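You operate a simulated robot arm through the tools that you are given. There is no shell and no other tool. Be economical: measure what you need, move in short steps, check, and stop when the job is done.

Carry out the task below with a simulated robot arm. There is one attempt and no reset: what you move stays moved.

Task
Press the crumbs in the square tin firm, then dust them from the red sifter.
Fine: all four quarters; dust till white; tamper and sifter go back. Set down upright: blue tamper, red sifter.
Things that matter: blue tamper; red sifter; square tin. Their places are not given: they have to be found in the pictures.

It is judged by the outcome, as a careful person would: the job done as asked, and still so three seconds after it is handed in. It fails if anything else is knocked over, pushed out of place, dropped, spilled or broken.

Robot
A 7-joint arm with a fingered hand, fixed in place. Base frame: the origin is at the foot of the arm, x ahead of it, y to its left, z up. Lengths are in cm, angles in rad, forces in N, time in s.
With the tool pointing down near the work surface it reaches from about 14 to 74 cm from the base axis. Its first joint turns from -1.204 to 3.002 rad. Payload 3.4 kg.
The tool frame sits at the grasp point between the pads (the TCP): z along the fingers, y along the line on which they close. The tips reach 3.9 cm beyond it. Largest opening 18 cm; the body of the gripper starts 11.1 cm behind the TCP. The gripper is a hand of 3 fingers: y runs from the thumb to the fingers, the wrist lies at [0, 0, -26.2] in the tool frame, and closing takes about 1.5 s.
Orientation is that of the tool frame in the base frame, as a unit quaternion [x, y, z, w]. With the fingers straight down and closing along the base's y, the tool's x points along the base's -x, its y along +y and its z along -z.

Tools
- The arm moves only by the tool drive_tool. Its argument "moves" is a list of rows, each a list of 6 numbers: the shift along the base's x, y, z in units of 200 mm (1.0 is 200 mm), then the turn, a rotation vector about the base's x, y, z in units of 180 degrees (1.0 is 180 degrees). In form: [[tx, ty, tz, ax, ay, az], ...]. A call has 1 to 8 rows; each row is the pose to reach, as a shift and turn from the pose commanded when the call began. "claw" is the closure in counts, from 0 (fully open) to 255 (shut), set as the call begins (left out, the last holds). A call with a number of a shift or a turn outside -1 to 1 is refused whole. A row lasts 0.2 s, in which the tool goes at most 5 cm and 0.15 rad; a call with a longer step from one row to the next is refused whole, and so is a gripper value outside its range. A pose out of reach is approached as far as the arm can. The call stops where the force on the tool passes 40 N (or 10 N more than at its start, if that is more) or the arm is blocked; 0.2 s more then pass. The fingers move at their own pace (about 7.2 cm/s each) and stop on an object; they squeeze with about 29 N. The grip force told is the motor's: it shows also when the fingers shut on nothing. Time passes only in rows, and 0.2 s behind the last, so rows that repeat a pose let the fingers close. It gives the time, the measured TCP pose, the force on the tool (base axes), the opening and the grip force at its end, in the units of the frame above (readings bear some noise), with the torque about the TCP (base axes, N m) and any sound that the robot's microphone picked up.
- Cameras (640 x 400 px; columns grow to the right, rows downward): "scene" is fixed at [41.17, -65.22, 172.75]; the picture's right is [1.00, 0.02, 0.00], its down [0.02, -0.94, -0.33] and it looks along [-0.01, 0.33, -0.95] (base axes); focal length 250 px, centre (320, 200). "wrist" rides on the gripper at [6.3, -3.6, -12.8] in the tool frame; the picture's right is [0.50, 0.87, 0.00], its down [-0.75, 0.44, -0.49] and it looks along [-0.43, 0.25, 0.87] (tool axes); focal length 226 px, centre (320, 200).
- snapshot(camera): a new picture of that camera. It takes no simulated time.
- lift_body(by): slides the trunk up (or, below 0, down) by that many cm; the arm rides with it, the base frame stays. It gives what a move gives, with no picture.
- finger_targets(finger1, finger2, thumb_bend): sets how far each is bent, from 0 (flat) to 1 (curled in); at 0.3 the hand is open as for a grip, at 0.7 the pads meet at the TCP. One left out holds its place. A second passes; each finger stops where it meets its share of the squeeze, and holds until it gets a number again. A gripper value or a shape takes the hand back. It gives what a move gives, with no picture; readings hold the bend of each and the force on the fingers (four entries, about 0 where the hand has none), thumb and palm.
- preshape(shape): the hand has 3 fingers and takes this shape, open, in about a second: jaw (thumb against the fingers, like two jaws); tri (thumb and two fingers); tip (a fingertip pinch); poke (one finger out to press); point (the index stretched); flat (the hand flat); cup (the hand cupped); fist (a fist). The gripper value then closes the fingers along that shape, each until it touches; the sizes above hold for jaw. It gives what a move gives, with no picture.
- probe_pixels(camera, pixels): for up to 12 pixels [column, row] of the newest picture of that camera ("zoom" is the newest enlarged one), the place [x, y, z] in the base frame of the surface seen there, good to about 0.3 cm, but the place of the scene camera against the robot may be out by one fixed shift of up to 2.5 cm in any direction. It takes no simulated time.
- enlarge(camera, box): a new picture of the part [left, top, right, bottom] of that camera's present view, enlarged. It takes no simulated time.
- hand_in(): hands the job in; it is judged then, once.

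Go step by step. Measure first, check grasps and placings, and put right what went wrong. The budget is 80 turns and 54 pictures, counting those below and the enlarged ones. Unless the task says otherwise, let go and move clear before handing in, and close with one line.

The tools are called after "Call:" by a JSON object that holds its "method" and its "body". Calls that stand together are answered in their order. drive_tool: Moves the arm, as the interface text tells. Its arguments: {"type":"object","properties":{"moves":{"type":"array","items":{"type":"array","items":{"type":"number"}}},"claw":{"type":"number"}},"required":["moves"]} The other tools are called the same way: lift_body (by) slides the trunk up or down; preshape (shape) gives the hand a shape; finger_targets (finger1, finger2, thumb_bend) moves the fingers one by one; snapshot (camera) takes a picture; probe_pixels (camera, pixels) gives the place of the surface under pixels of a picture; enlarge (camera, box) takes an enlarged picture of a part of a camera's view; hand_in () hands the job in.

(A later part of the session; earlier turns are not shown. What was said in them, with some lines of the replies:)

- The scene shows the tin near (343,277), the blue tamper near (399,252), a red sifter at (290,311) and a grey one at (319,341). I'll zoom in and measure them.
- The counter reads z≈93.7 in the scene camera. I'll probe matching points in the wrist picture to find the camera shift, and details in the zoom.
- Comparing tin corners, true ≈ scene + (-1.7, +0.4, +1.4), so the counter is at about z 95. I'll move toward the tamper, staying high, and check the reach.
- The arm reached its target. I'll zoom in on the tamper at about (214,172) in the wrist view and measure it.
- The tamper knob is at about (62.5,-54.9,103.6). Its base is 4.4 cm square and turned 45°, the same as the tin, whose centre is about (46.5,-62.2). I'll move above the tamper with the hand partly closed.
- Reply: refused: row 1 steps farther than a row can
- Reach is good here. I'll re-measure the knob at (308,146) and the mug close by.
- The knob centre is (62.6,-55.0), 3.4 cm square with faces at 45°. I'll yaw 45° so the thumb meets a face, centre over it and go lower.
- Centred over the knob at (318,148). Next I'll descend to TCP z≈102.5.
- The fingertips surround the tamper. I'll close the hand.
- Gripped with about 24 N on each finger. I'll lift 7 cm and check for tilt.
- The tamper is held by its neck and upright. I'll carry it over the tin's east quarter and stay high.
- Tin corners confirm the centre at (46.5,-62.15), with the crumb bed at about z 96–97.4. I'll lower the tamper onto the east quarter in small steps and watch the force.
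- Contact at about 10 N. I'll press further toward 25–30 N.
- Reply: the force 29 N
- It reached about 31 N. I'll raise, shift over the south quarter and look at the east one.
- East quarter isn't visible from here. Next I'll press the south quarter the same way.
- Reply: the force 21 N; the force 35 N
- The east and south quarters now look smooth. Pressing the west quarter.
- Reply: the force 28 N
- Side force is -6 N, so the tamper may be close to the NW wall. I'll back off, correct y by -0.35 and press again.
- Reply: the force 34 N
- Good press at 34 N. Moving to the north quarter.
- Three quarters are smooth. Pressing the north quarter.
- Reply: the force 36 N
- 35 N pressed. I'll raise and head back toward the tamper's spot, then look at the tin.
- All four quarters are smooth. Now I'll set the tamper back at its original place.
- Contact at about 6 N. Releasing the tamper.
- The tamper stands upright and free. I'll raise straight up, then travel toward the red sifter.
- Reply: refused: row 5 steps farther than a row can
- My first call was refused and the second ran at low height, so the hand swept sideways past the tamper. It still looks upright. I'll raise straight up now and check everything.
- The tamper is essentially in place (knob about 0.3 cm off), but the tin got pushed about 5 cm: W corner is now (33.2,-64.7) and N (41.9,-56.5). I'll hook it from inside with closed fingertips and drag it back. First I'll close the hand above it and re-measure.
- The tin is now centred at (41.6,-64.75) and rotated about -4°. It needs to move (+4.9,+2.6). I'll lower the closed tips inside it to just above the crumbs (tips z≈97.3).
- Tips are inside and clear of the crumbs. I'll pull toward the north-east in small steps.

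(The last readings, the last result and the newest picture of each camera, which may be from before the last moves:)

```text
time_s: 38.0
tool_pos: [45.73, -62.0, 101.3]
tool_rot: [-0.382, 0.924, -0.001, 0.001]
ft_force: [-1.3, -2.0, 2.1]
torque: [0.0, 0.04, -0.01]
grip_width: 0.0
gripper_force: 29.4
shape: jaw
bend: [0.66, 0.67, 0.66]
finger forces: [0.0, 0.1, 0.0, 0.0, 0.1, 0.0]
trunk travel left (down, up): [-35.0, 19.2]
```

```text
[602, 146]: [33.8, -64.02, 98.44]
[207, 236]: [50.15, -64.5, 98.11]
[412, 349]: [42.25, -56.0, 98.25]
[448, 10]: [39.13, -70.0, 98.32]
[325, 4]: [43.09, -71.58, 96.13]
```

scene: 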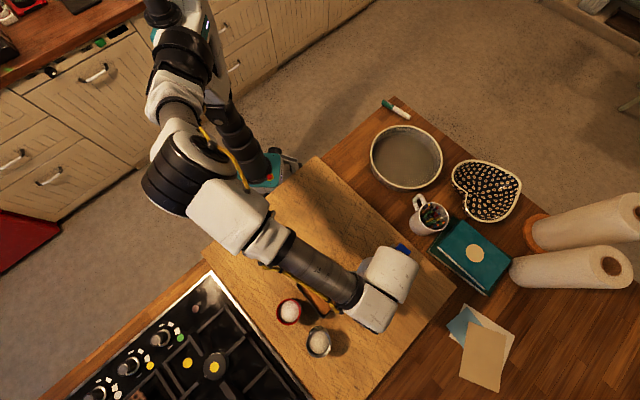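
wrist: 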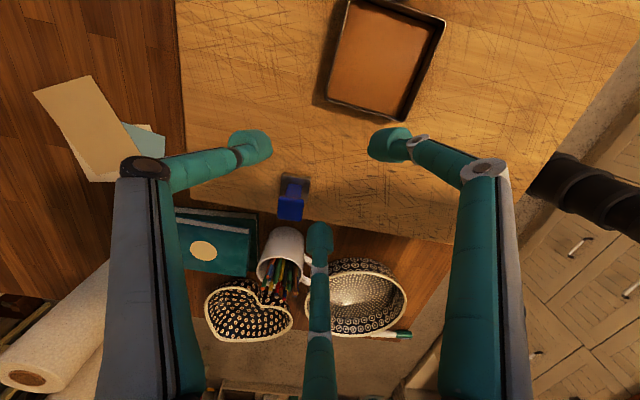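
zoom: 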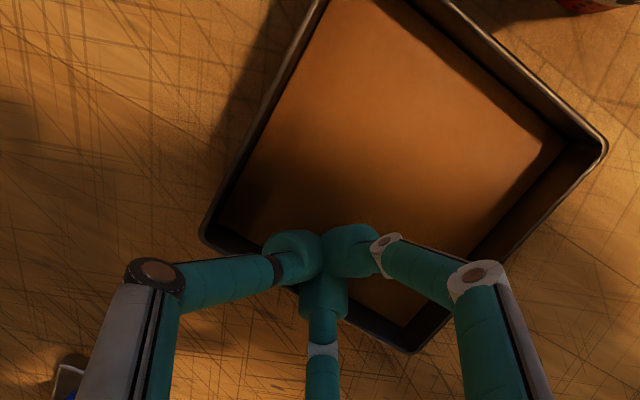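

The tin has moved about 0.6 cm so far. Remaining is about (4.5,2.1), so I'll keep pulling.

Call:
{"method": "drive_tool", "body": {"moves": [[0.035, 0.03, 0, 0, 0, 0], [0.07, 0.06, 0, 0, 0, 0], [0.105, 0.09, 0, 0, 0, 0], [0.14, 0.12, 0, 0, 0, 0], [0.175, 0.15, 0, 0, 0, 0], [0.175, 0.15, 0, 0, 0, 0]]}}

Call:
{"method": "enlarge", "body": {"camera": "wrist", "box": [180, 20, 460, 260]}}

```text
time_s: 39.4
tool_pos: [49.18, -59.0, 101.3]
tool_rot: [-0.383, 0.924, -0.001, 0.001]
ft_force: [0.2, -0.6, 0.4]
torque: [0.01, -0.02, 0.03]
grip_width: 0.03
gripper_force: 28.7
shape: jaw
bend: [0.73, 0.74, 0.75]
finger forces: [0.1, 0.0, 0.0, 0.0, 0.1, 0.0]
trunk travel left (down, up): [-35.0, 19.2]
```

```text
1.67 times, centred on (320, 140) of wrist
```

zoom: 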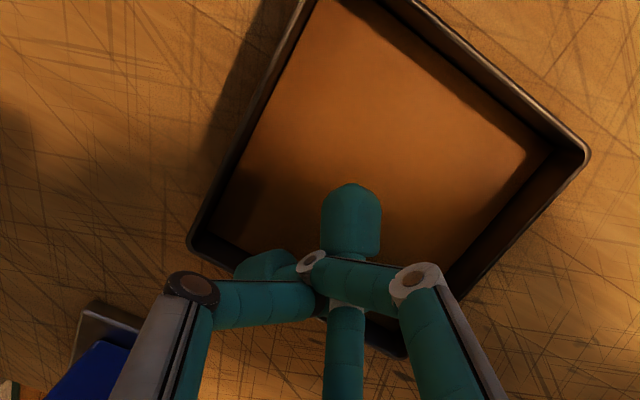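

Call:
{"method": "probe_pixels", "body": {"camera": "zoom", "pixels": [[585, 152], [192, 240], [400, 353], [295, 12], [350, 215], [115, 315], [95, 365]]}}

```text
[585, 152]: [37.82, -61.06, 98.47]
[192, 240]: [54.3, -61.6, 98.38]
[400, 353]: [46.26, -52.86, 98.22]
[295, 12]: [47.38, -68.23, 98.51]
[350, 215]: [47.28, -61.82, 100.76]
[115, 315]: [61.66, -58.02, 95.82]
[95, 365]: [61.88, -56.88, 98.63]
```

The tin is back within about 0.9 cm of its start (W (37.8,-61.1), E (54.3,-61.6)). That's close enough, and I won't risk the nearby tamper for more. Raising straight up.

Call:
{"method": "drive_tool", "body": {"moves": [[-0.005, -0.005, 0.1, 0, 0, 0], [-0.005, -0.005, 0.3, 0, 0, 0], [-0.005, -0.005, 0.5, 0, 0, 0], [-0.005, -0.005, 0.7, 0, 0, 0], [-0.005, -0.005, 0.9, 0, 0, 0], [-0.005, -0.005, 0.9, 0, 0, 0]]}}

```text
time_s: 40.8
tool_pos: [49.27, -59.0, 119.4]
tool_rot: [-0.382, 0.924, 0.0, -0.001]
ft_force: [0.1, -0.7, -0.4]
torque: [0.01, -0.01, 0.0]
grip_width: 0.0
gripper_force: 28.7
shape: jaw
bend: [0.73, 0.74, 0.75]
finger forces: [0.0, 0.0, 0.1, 0.0, 0.1, 0.0]
trunk travel left (down, up): [-35.0, 19.2]
```

Now travel high to above the red sifter, opening the hand to about 10 cm and yawing back.

Call:
{"method": "drive_tool", "body": {"moves": [[-0.12, -0.08, 0, 0, 0, -0.04], [-0.24, -0.16, 0, 0, 0, -0.08], [-0.36, -0.25, 0, 0, 0, -0.12], [-0.48, -0.33, 0, 0, 0, -0.16], [-0.6, -0.41, 0, 0, 0, -0.2], [-0.75, -0.51, 0, 0, 0, -0.25], [-0.895, -0.605, 0, 0, 0, -0.25], [-0.895, -0.605, 0, 0, 0, -0.25]], "claw": 105}}

Call:
{"method": "snapshot", "body": {"camera": "wrist"}}

```text
refused: row 6 steps farther than a row can; nothing moved
```

```text
19 pictures are left
```

wrist: 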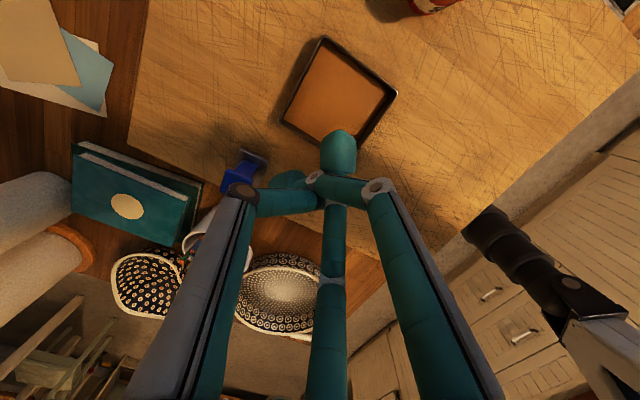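

The row was refused because its turn step was too large. Resending with smaller steps, and I'll check before issuing any further call.

Call:
{"method": "drive_tool", "body": {"moves": [[-0.12, -0.08, 0, 0, 0, -0.036], [-0.24, -0.16, 0, 0, 0, -0.072], [-0.36, -0.25, 0, 0, 0, -0.108], [-0.48, -0.33, 0, 0, 0, -0.144], [-0.6, -0.41, 0, 0, 0, -0.18], [-0.75, -0.51, 0, 0, 0, -0.215], [-0.895, -0.605, 0, 0, 0, -0.25], [-0.895, -0.605, 0, 0, 0, -0.25]], "claw": 105}}

```text
time_s: 42.6
tool_pos: [31.36, -71.16, 119.38]
tool_rot: [0.0, 1.0, -0.001, -0.001]
ft_force: [0.2, 0.7, 0.0]
torque: [0.04, 0.01, 0.05]
grip_width: 10.52
gripper_force: 0.0
shape: jaw
bend: [0.69, 0.69, 0.69]
finger forces: [0.1, 0.1, 0.0, 0.1, 0.0, 0.0]
trunk travel left (down, up): [-35.0, 19.2]
```

Call:
{"method": "snapshot", "body": {"camera": "wrist"}}

```text
18 pictures are left
```

wrist: 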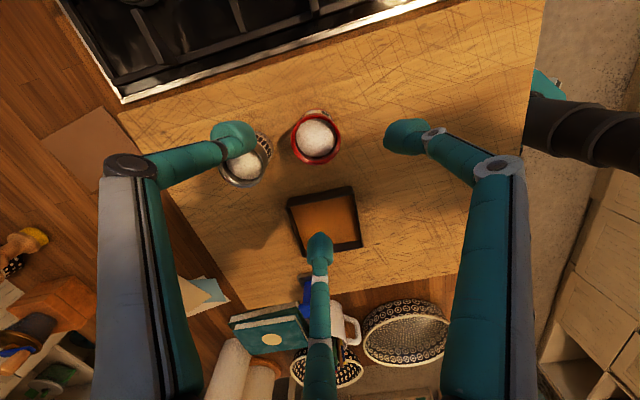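

Call:
{"method": "probe_pixels", "body": {"camera": "wrist", "pixels": [[294, 140], [339, 140], [316, 162], [318, 116], [316, 138], [243, 165], [267, 165], [225, 175], [243, 185], [288, 204], [361, 245]]}}

```text
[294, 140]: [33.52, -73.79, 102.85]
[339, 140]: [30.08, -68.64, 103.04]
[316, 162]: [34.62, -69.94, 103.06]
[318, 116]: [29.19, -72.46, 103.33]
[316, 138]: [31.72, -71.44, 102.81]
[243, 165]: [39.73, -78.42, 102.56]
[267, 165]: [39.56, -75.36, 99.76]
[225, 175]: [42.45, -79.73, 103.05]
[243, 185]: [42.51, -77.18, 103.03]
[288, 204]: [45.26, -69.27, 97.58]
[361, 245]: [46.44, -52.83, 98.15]
```

The red sifter centre is (31.85,-71.2), with the rim at z 103 and r≈3. Neighbours clear the fingers. Descending to TCP z≈101.5.

Call:
{"method": "drive_tool", "body": {"moves": [[0.022, -0.003, -0.15, 0, 0, 0], [0.022, -0.003, -0.35, 0, 0, 0], [0.022, -0.003, -0.5, 0, 0, 0], [0.022, -0.003, -0.65, 0, 0, 0], [0.022, -0.003, -0.78, 0, 0, 0], [0.022, -0.003, -0.87, 0, 0, 0], [0.022, -0.003, -0.9, 0, 0, 0], [0.022, -0.003, -0.9, 0, 0, 0]]}}

Call:
{"method": "snapshot", "body": {"camera": "wrist"}}

```text
time_s: 44.4
tool_pos: [31.72, -71.32, 101.19]
tool_rot: [0.0, 1.0, -0.001, 0.0]
ft_force: [0.2, 0.0, -0.3]
torque: [-0.04, 0.02, -0.01]
grip_width: 10.53
gripper_force: 0.1
shape: jaw
bend: [0.69, 0.69, 0.69]
finger forces: [0.1, 0.1, 0.0, 0.1, 0.1, 0.0]
trunk travel left (down, up): [-35.0, 19.2]
```

```text
17 pictures are left
```

wrist: 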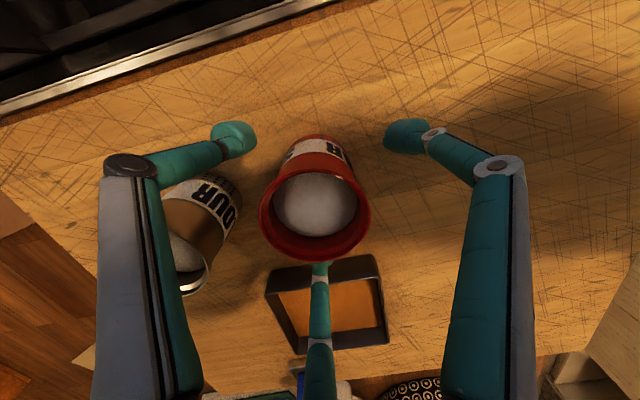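

The sifter sits centred between the fingers. Closing.

Call:
{"method": "drive_tool", "body": {"moves": [[0, 0, 0, 0, 0, 0], [0, 0, 0, 0, 0, 0], [0, 0, 0, 0, 0, 0], [0, 0, 0, 0, 0, 0], [0, 0, 0, 0, 0, 0], [0, 0, 0, 0, 0, 0]], "claw": 255}}

```text
time_s: 45.8
tool_pos: [31.78, -71.3, 101.33]
tool_rot: [0.0, 1.0, -0.001, 0.0]
ft_force: [-0.1, -0.5, -0.5]
torque: [-0.01, 0.0, -0.02]
grip_width: 5.09
gripper_force: 28.9
shape: jaw
bend: [0.72, 0.72, 0.75]
finger forces: [26.2, 26.0, 0.1, 0.0, 26.8, 0.0]
trunk travel left (down, up): [-35.0, 19.2]
```

Firm grip at width 5.1. I'll lift gently by 6 cm and check.

Call:
{"method": "drive_tool", "body": {"moves": [[0, 0, 0.03, 0, 0, 0], [0, 0, 0.08, 0, 0, 0], [0, 0, 0.14, 0, 0, 0], [0, 0, 0.2, 0, 0, 0], [0, 0, 0.26, 0, 0, 0], [0, 0, 0.3, 0, 0, 0], [0, 0, 0.32, 0, 0, 0], [0, 0, 0.32, 0, 0, 0]]}}

Call:
{"method": "snapshot", "body": {"camera": "wrist"}}

```text
time_s: 47.6
tool_pos: [31.86, -71.22, 107.71]
tool_rot: [0.001, 1.0, -0.001, 0.0]
ft_force: [0.2, -0.1, -1.3]
torque: [0.0, 0.01, -0.01]
grip_width: 5.07
gripper_force: 29.0
shape: jaw
bend: [0.72, 0.72, 0.75]
finger forces: [26.1, 26.0, 0.0, 0.1, 26.9, 0.1]
trunk travel left (down, up): [-35.0, 19.2]
```

```text
16 pictures are left
```

wrist: 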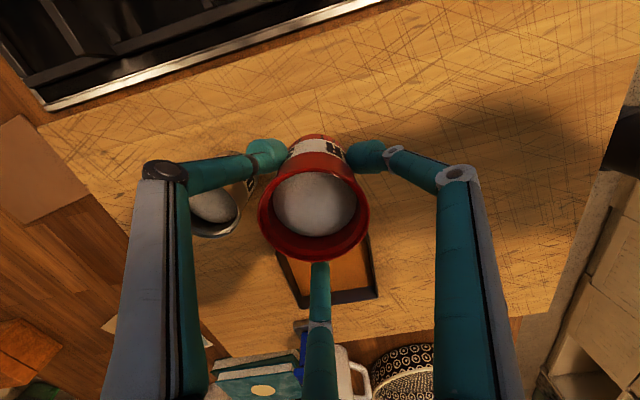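

Held securely with no spill visible. I'll carry it smoothly over the tin's west quarter.

Call:
{"method": "drive_tool", "body": {"moves": [[0.03, 0.03, 0, 0, 0, 0], [0.1, 0.1, 0, 0, 0, 0], [0.18, 0.175, 0, 0, 0, 0], [0.27, 0.26, 0, 0, 0, 0], [0.36, 0.35, 0, 0, 0, 0], [0.44, 0.43, 0, 0, 0, 0], [0.5, 0.485, 0, 0, 0, 0], [0.52, 0.505, 0, 0, 0, 0]]}}

Call:
{"method": "snapshot", "body": {"camera": "wrist"}}

```text
time_s: 49.4
tool_pos: [42.13, -61.17, 107.84]
tool_rot: [0.0, 1.0, -0.001, -0.001]
ft_force: [-0.6, 0.2, -2.0]
torque: [-0.04, 0.01, -0.01]
grip_width: 5.05
gripper_force: 29.3
shape: jaw
bend: [0.72, 0.72, 0.75]
finger forces: [26.0, 26.2, 0.0, 0.0, 26.9, 0.1]
trunk travel left (down, up): [-35.0, 19.2]
```

```text
15 pictures are left
```

wrist: 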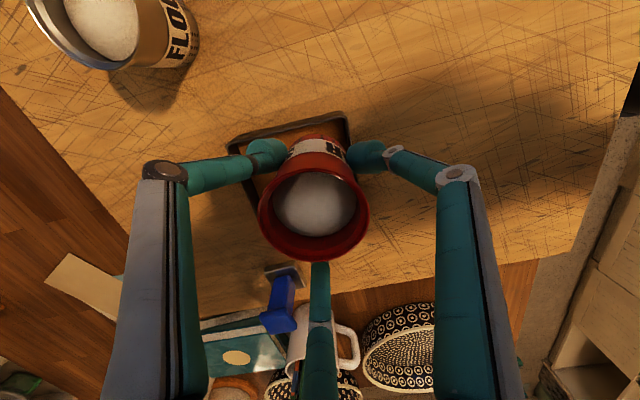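

It's over the tin. I'll try a small side-to-side shake over the west quarter, slightly lower.

Call:
{"method": "drive_tool", "body": {"moves": [[0.02, 0.04, -0.04, 0, 0, 0], [0.02, -0.04, -0.04, 0, 0, 0], [0.02, 0.04, -0.04, 0, 0, 0], [0.02, -0.04, -0.04, 0, 0, 0], [0.02, 0.04, -0.04, 0, 0, 0], [0.02, -0.04, -0.04, 0, 0, 0], [0.02, 0.04, -0.04, 0, 0, 0], [0.02, 0, -0.04, 0, 0, 0]]}}

Call:
{"method": "enlarge", "body": {"camera": "wrist", "box": [200, 80, 420, 260]}}

Call:
{"method": "enlarge", "body": {"camera": "scene", "box": [300, 230, 400, 310]}}

```text
time_s: 51.2
tool_pos: [42.52, -61.0, 106.92]
tool_rot: [0.0, 1.0, -0.001, -0.001]
ft_force: [0.3, 0.9, -1.4]
torque: [0.01, -0.02, 0.02]
grip_width: 5.11
gripper_force: 29.4
shape: jaw
bend: [0.72, 0.72, 0.75]
finger forces: [26.3, 26.1, 0.0, 0.0, 27.1, 0.0]
trunk travel left (down, up): [-35.0, 19.2]
```

```text
2.22 times, centred on (310, 170) of wrist
```

zoom: 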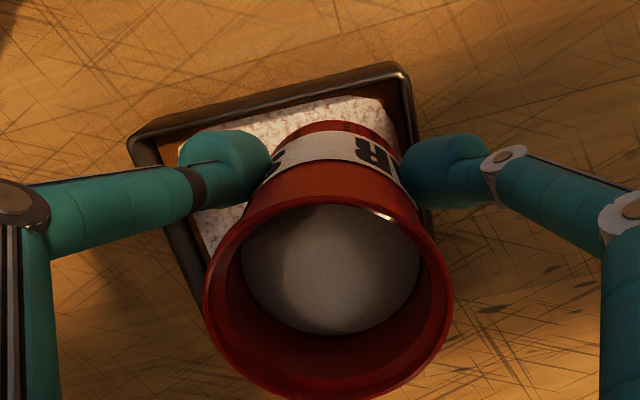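

```text
5.00 times, centred on (350, 270) of scene
```

zoom: 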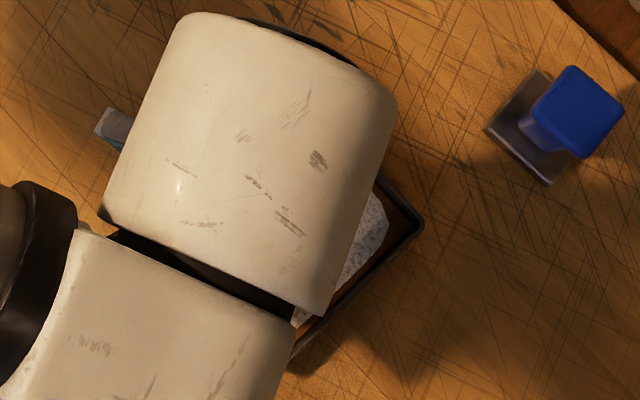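

Shaking works: white is spreading in the tin and the board is clean. I'll shake over the centre-south next.

Call:
{"method": "drive_tool", "body": {"moves": [[0.08, -0.09, 0, 0, 0, 0], [0.155, -0.19, 0, 0, 0, 0], [0.2, -0.16, 0, 0, 0, 0], [0.14, -0.2, 0, 0, 0, 0], [0.2, -0.16, 0, 0, 0, 0], [0.14, -0.2, 0, 0, 0, 0], [0.2, -0.16, 0, 0, 0, 0], [0.17, -0.18, 0, 0, 0, 0]]}}

Call:
{"method": "drive_tool", "body": {"moves": [[0.08, 0.06, 0, 0, 0, 0], [0.17, 0.16, 0, 0, 0, 0], [0.22, 0.2, 0, 0, 0, 0], [0.17, 0.15, 0, 0, 0, 0], [0.22, 0.2, 0, 0, 0, 0], [0.17, 0.15, 0, 0, 0, 0], [0.22, 0.2, 0, 0, 0, 0], [0.18, 0.17, 0, 0, 0, 0]]}}

Call:
{"method": "enlarge", "body": {"camera": "wrist", "box": [200, 60, 440, 260]}}

```text
time_s: 53.0
tool_pos: [45.77, -64.84, 107.0]
tool_rot: [0.0, 1.0, -0.002, 0.001]
ft_force: [-0.3, -0.4, -1.0]
torque: [0.02, 0.0, 0.0]
grip_width: 5.09
gripper_force: 29.0
shape: jaw
bend: [0.72, 0.72, 0.75]
finger forces: [26.1, 26.1, 0.1, 0.1, 27.0, 0.0]
trunk travel left (down, up): [-35.0, 19.2]
```

```text
time_s: 54.8
tool_pos: [49.42, -61.4, 106.94]
tool_rot: [-0.001, 1.0, 0.0, 0.0]
ft_force: [0.0, 0.2, -1.3]
torque: [-0.02, 0.0, 0.0]
grip_width: 5.11
gripper_force: 28.8
shape: jaw
bend: [0.72, 0.72, 0.75]
finger forces: [26.2, 26.2, 0.0, 0.1, 27.0, 0.1]
trunk travel left (down, up): [-35.0, 19.2]
```

```text
2.00 times, centred on (320, 160) of wrist
```

zoom: 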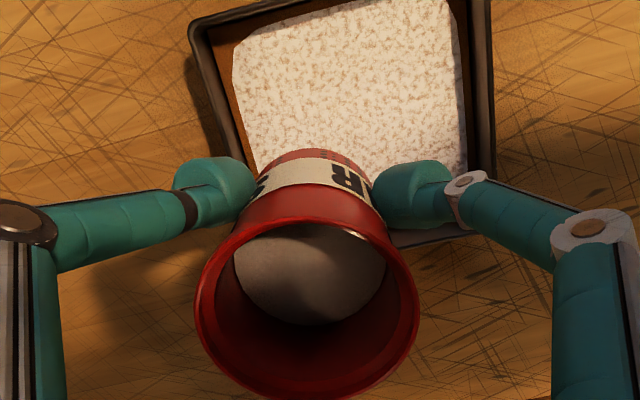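

Good coverage. Next I'll shake over the north quarter, then the centre.

Call:
{"method": "drive_tool", "body": {"moves": [[-0.08, 0.1, 0, 0, 0, 0], [-0.16, 0.18, 0, 0, 0, 0], [-0.2, 0.15, 0, 0, 0, 0], [-0.14, 0.19, 0, 0, 0, 0], [-0.2, 0.15, 0, 0, 0, 0], [-0.14, 0.19, 0, 0, 0, 0], [-0.2, 0.15, 0, 0, 0, 0], [-0.17, 0.17, 0, 0, 0, 0]]}}

Call:
{"method": "drive_tool", "body": {"moves": [[-0.04, -0.1, 0, 0, 0, 0], [-0.16, -0.17, 0, 0, 0, 0], [-0.1, -0.22, 0, 0, 0, 0], [-0.16, -0.17, 0, 0, 0, 0], [-0.08, -0.22, 0, 0, 0, 0], [0.0, -0.3, 0, 0, 0, 0], [0.06, -0.22, 0, 0, 0, 0], [0.0, -0.17, 0, 0, 0, 0]]}}

Call:
{"method": "enlarge", "body": {"camera": "wrist", "box": [200, 60, 440, 260]}}

```text
time_s: 56.6
tool_pos: [46.28, -58.12, 106.89]
tool_rot: [0.0, 1.0, -0.001, -0.002]
ft_force: [-0.9, 0.2, -1.6]
torque: [-0.03, 0.06, 0.0]
grip_width: 5.06
gripper_force: 29.0
shape: jaw
bend: [0.72, 0.72, 0.75]
finger forces: [26.0, 26.1, 0.0, 0.0, 27.0, 0.0]
trunk travel left (down, up): [-35.0, 19.2]
```

```text
time_s: 58.4
tool_pos: [46.04, -61.26, 107.07]
tool_rot: [0.0, 1.0, -0.002, 0.001]
ft_force: [0.0, 0.4, -1.5]
torque: [0.0, -0.01, 0.01]
grip_width: 5.08
gripper_force: 29.2
shape: jaw
bend: [0.72, 0.72, 0.75]
finger forces: [26.1, 26.1, 0.0, 0.1, 27.2, 0.1]
trunk travel left (down, up): [-35.0, 19.2]
```

```text
2.00 times, centred on (320, 160) of wrist
```

zoom: 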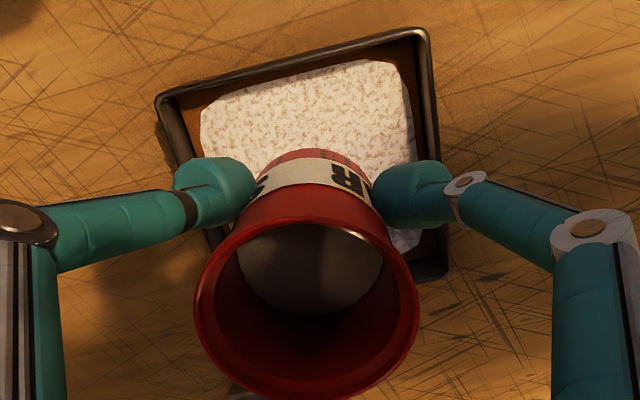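

Still slightly mottled, so I'll do a second round over all the quarters.

Call:
{"method": "drive_tool", "body": {"moves": [[-0.14, 0.03, 0, 0, 0, 0], [-0.2, -0.03, 0, 0, 0, 0], [-0.14, 0.03, 0, 0, 0, 0], [-0.2, -0.03, 0, 0, 0, 0], [-0.06, -0.14, 0, 0, 0, 0], [0.02, -0.2, 0, 0, 0, 0], [-0.04, -0.14, 0, 0, 0, 0], [0.03, -0.2, 0, 0, 0, 0]]}}

Call:
{"method": "drive_tool", "body": {"moves": [[-0.05, 0.05, 0, 0, 0, 0], [0.1, 0.17, 0, 0, 0, 0], [0.16, 0.22, 0, 0, 0, 0], [0.1, 0.17, 0, 0, 0, 0], [0.16, 0.22, 0, 0, 0, 0], [0.1, 0.17, 0, 0, 0, 0], [0.16, 0.22, 0, 0, 0, 0], [0.14, 0.2, 0, 0, 0, 0]]}}

Call:
{"method": "drive_tool", "body": {"moves": [[-0.1, 0.13, 0, 0, 0, 0], [-0.2, 0.18, 0, 0, 0, 0], [-0.14, 0.13, 0, 0, 0, 0], [-0.2, 0.18, 0, 0, 0, 0], [-0.14, 0.13, 0, 0, 0, 0], [-0.2, 0.18, 0, 0, 0, 0], [-0.27, 0.08, 0, 0, 0, 0], [-0.27, 0.02, 0, 0, 0, 0]]}}

Call:
{"method": "enlarge", "body": {"camera": "wrist", "box": [200, 60, 440, 260]}}

```text
time_s: 60.2
tool_pos: [47.07, -65.49, 106.85]
tool_rot: [0.0, 1.0, -0.001, -0.001]
ft_force: [0.6, -0.7, -2.1]
torque: [-0.01, 0.04, -0.01]
grip_width: 5.07
gripper_force: 28.9
shape: jaw
bend: [0.72, 0.72, 0.75]
finger forces: [26.2, 26.1, 0.1, 0.0, 27.1, 0.0]
trunk travel left (down, up): [-35.0, 19.2]
```

```text
time_s: 62.0
tool_pos: [49.5, -61.5, 106.87]
tool_rot: [0.0, 1.0, 0.0, 0.0]
ft_force: [-0.9, -0.7, -2.0]
torque: [0.02, -0.03, 0.0]
grip_width: 5.09
gripper_force: 29.2
shape: jaw
bend: [0.72, 0.72, 0.75]
finger forces: [26.1, 26.1, 0.0, 0.0, 27.2, 0.0]
trunk travel left (down, up): [-35.0, 19.2]
```

```text
time_s: 63.8
tool_pos: [44.3, -61.1, 106.59]
tool_rot: [-0.001, 1.0, -0.001, -0.001]
ft_force: [0.9, -0.6, -1.2]
torque: [-0.02, -0.02, -0.04]
grip_width: 5.07
gripper_force: 29.1
shape: jaw
bend: [0.72, 0.72, 0.75]
finger forces: [26.0, 26.1, 0.0, 0.0, 27.2, 0.0]
trunk travel left (down, up): [-35.0, 19.2]
```

```text
2.00 times, centred on (320, 160) of wrist
```

zoom: 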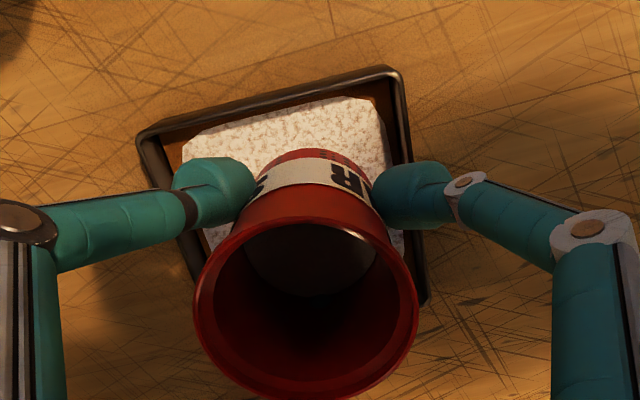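

Call:
{"method": "drive_tool", "body": {"moves": [[-0.06, 0.04, 0, 0, 0, 0], [-0.12, -0.03, 0, 0, 0, 0], [-0.06, 0.04, 0, 0, 0, 0], [-0.1, -0.03, 0, 0, 0, 0], [0.04, -0.13, 0, 0, 0, 0], [0.1, -0.19, 0, 0, 0, 0], [0.04, -0.13, 0, 0, 0, 0], [0.1, -0.19, 0, 0, 0, 0]]}}

Call:
{"method": "drive_tool", "body": {"moves": [[0.03, 0.1, 0, 0, 0, 0], [0.1, 0.17, 0, 0, 0, 0], [0.16, 0.22, 0, 0, 0, 0], [0.1, 0.17, 0, 0, 0, 0], [0.16, 0.22, 0, 0, 0, 0], [0.1, 0.17, 0, 0, 0, 0], [0.16, 0.2, 0, 0, 0, 0], [0.16, 0.2, 0, 0, 0, 0]]}}

Call:
{"method": "enlarge", "body": {"camera": "wrist", "box": [200, 60, 440, 260]}}

```text
time_s: 65.6
tool_pos: [46.4, -64.82, 106.86]
tool_rot: [0.0, 1.0, -0.002, -0.001]
ft_force: [-0.4, 0.1, -1.2]
torque: [-0.03, 0.06, 0.0]
grip_width: 5.08
gripper_force: 28.8
shape: jaw
bend: [0.72, 0.72, 0.75]
finger forces: [26.1, 26.1, 0.0, 0.0, 27.2, 0.0]
trunk travel left (down, up): [-35.0, 19.2]
```

```text
time_s: 67.4
tool_pos: [49.47, -60.7, 107.0]
tool_rot: [0.0, 1.0, -0.001, 0.0]
ft_force: [0.5, 0.0, -1.0]
torque: [0.01, 0.03, 0.0]
grip_width: 5.08
gripper_force: 28.9
shape: jaw
bend: [0.72, 0.72, 0.75]
finger forces: [25.9, 26.1, 0.0, 0.1, 27.3, 0.0]
trunk travel left (down, up): [-35.0, 19.2]
```

```text
2.00 times, centred on (320, 160) of wrist
```

zoom: 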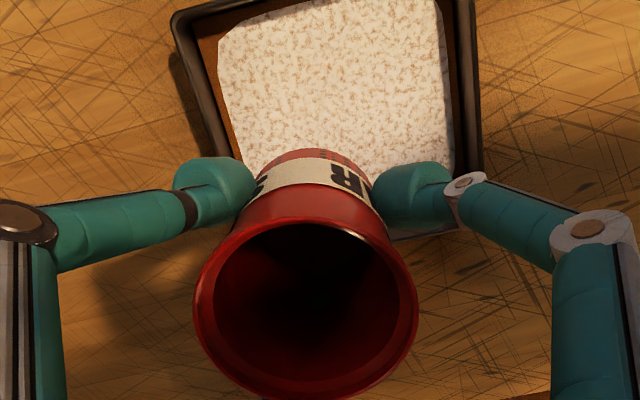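

The surface is near white and the sifter nearly empty. One last shake over the north quarter.

Call:
{"method": "drive_tool", "body": {"moves": [[-0.06, 0.08, 0, 0, 0, 0], [-0.15, 0.13, 0, 0, 0, 0], [-0.2, 0.09, 0, 0, 0, 0], [-0.14, 0.14, 0, 0, 0, 0], [-0.2, 0.1, 0, 0, 0, 0], [-0.14, 0.14, 0, 0, 0, 0], [-0.2, 0.1, 0, 0, 0, 0], [-0.2, 0.05, 0, 0, 0, 0]]}}

Call:
{"method": "drive_tool", "body": {"moves": [[-0.1, 0, 0, 0, 0, 0], [-0.02, 0.03, 0, 0, 0, 0], [-0.1, 0, 0, 0, 0, 0], [-0.06, -0.05, 0.02, 0, 0, 0], [-0.1, -0.1, 0.04, 0, 0, 0], [-0.1, -0.1, 0.04, 0, 0, 0]]}}

Call:
{"method": "snapshot", "body": {"camera": "wrist"}}

```text
time_s: 69.2
tool_pos: [45.47, -59.88, 106.73]
tool_rot: [0.0, 1.0, -0.002, -0.002]
ft_force: [0.8, -0.5, -1.3]
torque: [0.01, 0.02, 0.03]
grip_width: 5.07
gripper_force: 29.0
shape: jaw
bend: [0.72, 0.72, 0.75]
finger forces: [26.0, 25.9, 0.1, 0.1, 27.3, 0.0]
trunk travel left (down, up): [-35.0, 19.2]
```

```text
time_s: 70.6
tool_pos: [43.29, -61.82, 107.71]
tool_rot: [-0.001, 1.0, 0.0, -0.001]
ft_force: [0.0, -0.3, -1.6]
torque: [0.01, 0.03, -0.01]
grip_width: 5.07
gripper_force: 28.9
shape: jaw
bend: [0.72, 0.72, 0.75]
finger forces: [26.1, 26.1, 0.0, 0.0, 27.3, 0.0]
trunk travel left (down, up): [-35.0, 19.2]
```

```text
8 pictures are left
```

wrist: 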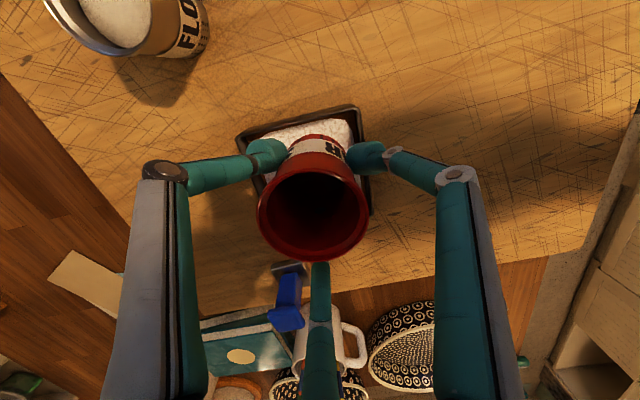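

The sifter looks empty. I'll carry it back smoothly to above its original spot.

Call:
{"method": "drive_tool", "body": {"moves": [[-0.04, -0.03, 0.02, 0, 0, 0], [-0.12, -0.1, 0.02, 0, 0, 0], [-0.22, -0.18, 0.02, 0, 0, 0], [-0.32, -0.26, 0.02, 0, 0, 0], [-0.42, -0.345, 0.02, 0, 0, 0], [-0.51, -0.42, 0.02, 0, 0, 0], [-0.56, -0.46, 0.02, 0, 0, 0], [-0.577, -0.472, 0.02, 0, 0, 0]]}}

Call:
{"method": "enlarge", "body": {"camera": "scene", "box": [270, 230, 420, 350]}}

```text
time_s: 72.4
tool_pos: [31.83, -71.15, 108.1]
tool_rot: [0.001, 1.0, -0.002, -0.001]
ft_force: [-0.1, 0.0, -1.7]
torque: [0.03, 0.0, -0.03]
grip_width: 5.07
gripper_force: 28.9
shape: jaw
bend: [0.72, 0.72, 0.75]
finger forces: [25.9, 26.0, 0.0, 0.0, 27.3, 0.0]
trunk travel left (down, up): [-35.0, 19.2]
```

```text
3.33 times, centred on (345, 290) of scene
```

zoom: 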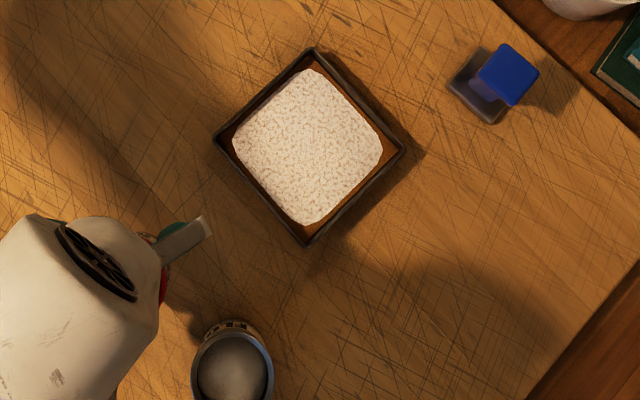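

The tin's surface is evenly white and the board is clean. Lowering the sifter to its original place.

Call:
{"method": "drive_tool", "body": {"moves": [[-0.002, -0.005, -0.06, 0, 0, 0], [-0.002, -0.005, -0.14, 0, 0, 0], [-0.002, -0.005, -0.22, 0, 0, 0], [-0.002, -0.005, -0.28, 0, 0, 0], [-0.002, -0.005, -0.31, 0, 0, 0], [-0.002, -0.005, -0.33, 0, 0, 0], [-0.002, -0.005, -0.34, 0, 0, 0], [-0.002, -0.005, -0.345, 0, 0, 0]]}}

```text
time_s: 74.2
tool_pos: [31.86, -71.18, 101.35]
tool_rot: [-0.001, 1.0, -0.002, 0.0]
ft_force: [-0.3, -0.1, 1.1]
torque: [-0.01, 0.02, -0.03]
grip_width: 5.07
gripper_force: 28.6
shape: jaw
bend: [0.72, 0.72, 0.75]
finger forces: [26.1, 26.0, 0.0, 0.0, 27.4, 0.0]
trunk travel left (down, up): [-35.0, 19.2]
```

Barely touching. I'll ease down a little more until contact is firm.

Call:
{"method": "drive_tool", "body": {"moves": [[0, 0, -0.005, 0, 0, 0], [0, 0, -0.008, 0, 0, 0], [0, 0, -0.008, 0, 0, 0]]}}

```text
time_s: 75.0
tool_pos: [31.66, -71.21, 101.21]
tool_rot: [0.0, 1.0, -0.002, 0.0]
ft_force: [0.5, 0.2, 8.6]
torque: [-0.08, 0.01, -0.01]
grip_width: 5.11
gripper_force: 29.4
shape: jaw
bend: [0.72, 0.72, 0.75]
finger forces: [26.8, 27.0, 0.0, 0.0, 28.1, 0.0]
trunk travel left (down, up): [-35.0, 19.2]
```

Seated at about 9 N. I'll open to the same width as before.

Call:
{"method": "drive_tool", "body": {"moves": [[0, 0, 0.003, 0, 0, 0], [0, 0, 0.003, 0, 0, 0], [0, 0, 0.003, 0, 0, 0], [0, 0, 0.003, 0, 0, 0], [0, 0, 0.003, 0, 0, 0], [0, 0, 0.003, 0, 0, 0]], "claw": 105}}

Call:
{"method": "snapshot", "body": {"camera": "wrist"}}

```text
time_s: 76.4
tool_pos: [31.72, -71.36, 101.11]
tool_rot: [0.0, 1.0, -0.001, 0.0]
ft_force: [-0.3, 0.3, -0.5]
torque: [-0.03, 0.01, 0.04]
grip_width: 10.53
gripper_force: 0.0
shape: jaw
bend: [0.69, 0.69, 0.69]
finger forces: [0.0, 0.1, 0.0, 0.0, 0.1, 0.0]
trunk travel left (down, up): [-35.0, 19.2]
```

```text
6 pictures are left
```

wrist: 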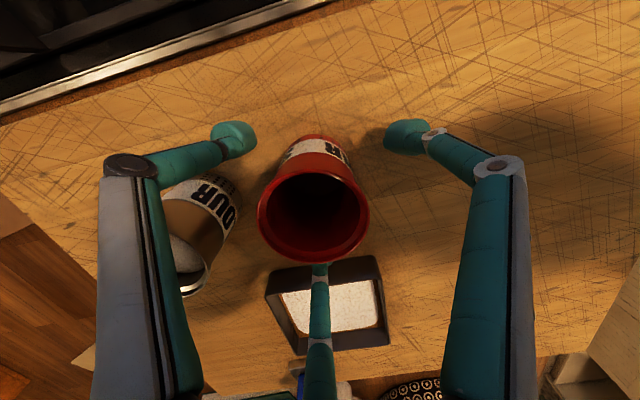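

Released and standing. Raising straight up.

Call:
{"method": "drive_tool", "body": {"moves": [[0, 0, 0.1, 0, 0, 0], [0, 0, 0.25, 0, 0, 0], [0, 0, 0.4, 0, 0, 0], [0, 0, 0.6, 0, 0, 0], [0, 0, 0.8, 0, 0, 0], [0, 0, 0.95, 0, 0, 0], [0, 0, 0.95, 0, 0, 0]]}}

```text
time_s: 78.0
tool_pos: [31.82, -71.31, 120.18]
tool_rot: [-0.001, 1.0, -0.001, -0.001]
ft_force: [0.1, 0.6, -0.2]
torque: [-0.01, -0.01, 0.01]
grip_width: 10.53
gripper_force: 0.0
shape: jaw
bend: [0.69, 0.69, 0.69]
finger forces: [0.0, 0.1, 0.1, 0.1, 0.0, 0.1]
trunk travel left (down, up): [-35.0, 19.2]
```

Now I'll pull the arm back clear of the work and take a final look.

Call:
{"method": "drive_tool", "body": {"moves": [[0, 0.2, 0.1, 0, 0, 0], [0, 0.4, 0.2, 0, 0, 0], [0, 0.6, 0.3, 0, 0, 0], [0, 0.8, 0.4, 0, 0, 0], [0, 1, 0.4, 0, 0, 0], [0, 1, 0.4, 0, 0, 0]]}}

Call:
{"method": "snapshot", "body": {"camera": "scene"}}

Call:
{"method": "enlarge", "body": {"camera": "scene", "box": [260, 220, 420, 370]}}

```text
time_s: 79.4
tool_pos: [31.76, -51.2, 127.9]
tool_rot: [0.0, 1.0, 0.0, -0.001]
ft_force: [-0.2, 0.3, 0.5]
torque: [0.0, 0.02, -0.03]
grip_width: 10.53
gripper_force: 0.1
shape: jaw
bend: [0.69, 0.69, 0.69]
finger forces: [0.1, 0.0, 0.1, 0.0, 0.0, 0.0]
trunk travel left (down, up): [-35.0, 19.2]
```

```text
5 pictures are left
```

scene: 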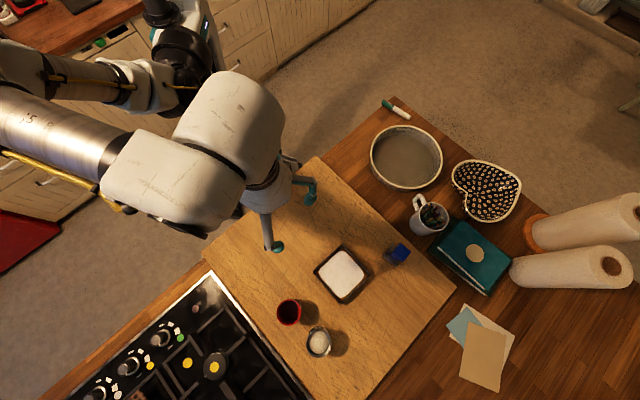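

```text
2.67 times, centred on (340, 295) of scene
```

zoom: 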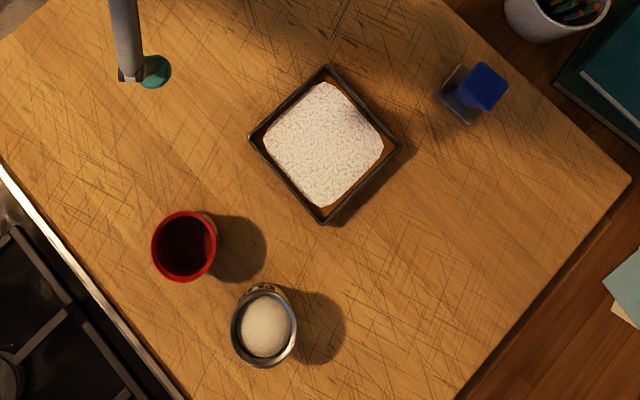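

The final view shows the tin white over all four quarters at (343,275). The tamper (398,253) and sifter (290,312) are upright at their places, nothing is spilled, and the arm is clear. Handing in.

Call:
{"method": "hand_in", "body": {}}

```text
The job is handed in.
```

All four quarters of the tin are pressed firm and dusted white, and the blue tamper and red sifter are back upright at their places; midway I bumped the tin about 5 cm, then pulled it back to within about 1 cm (turned roughly 4°), and the red sifter now looks empty.
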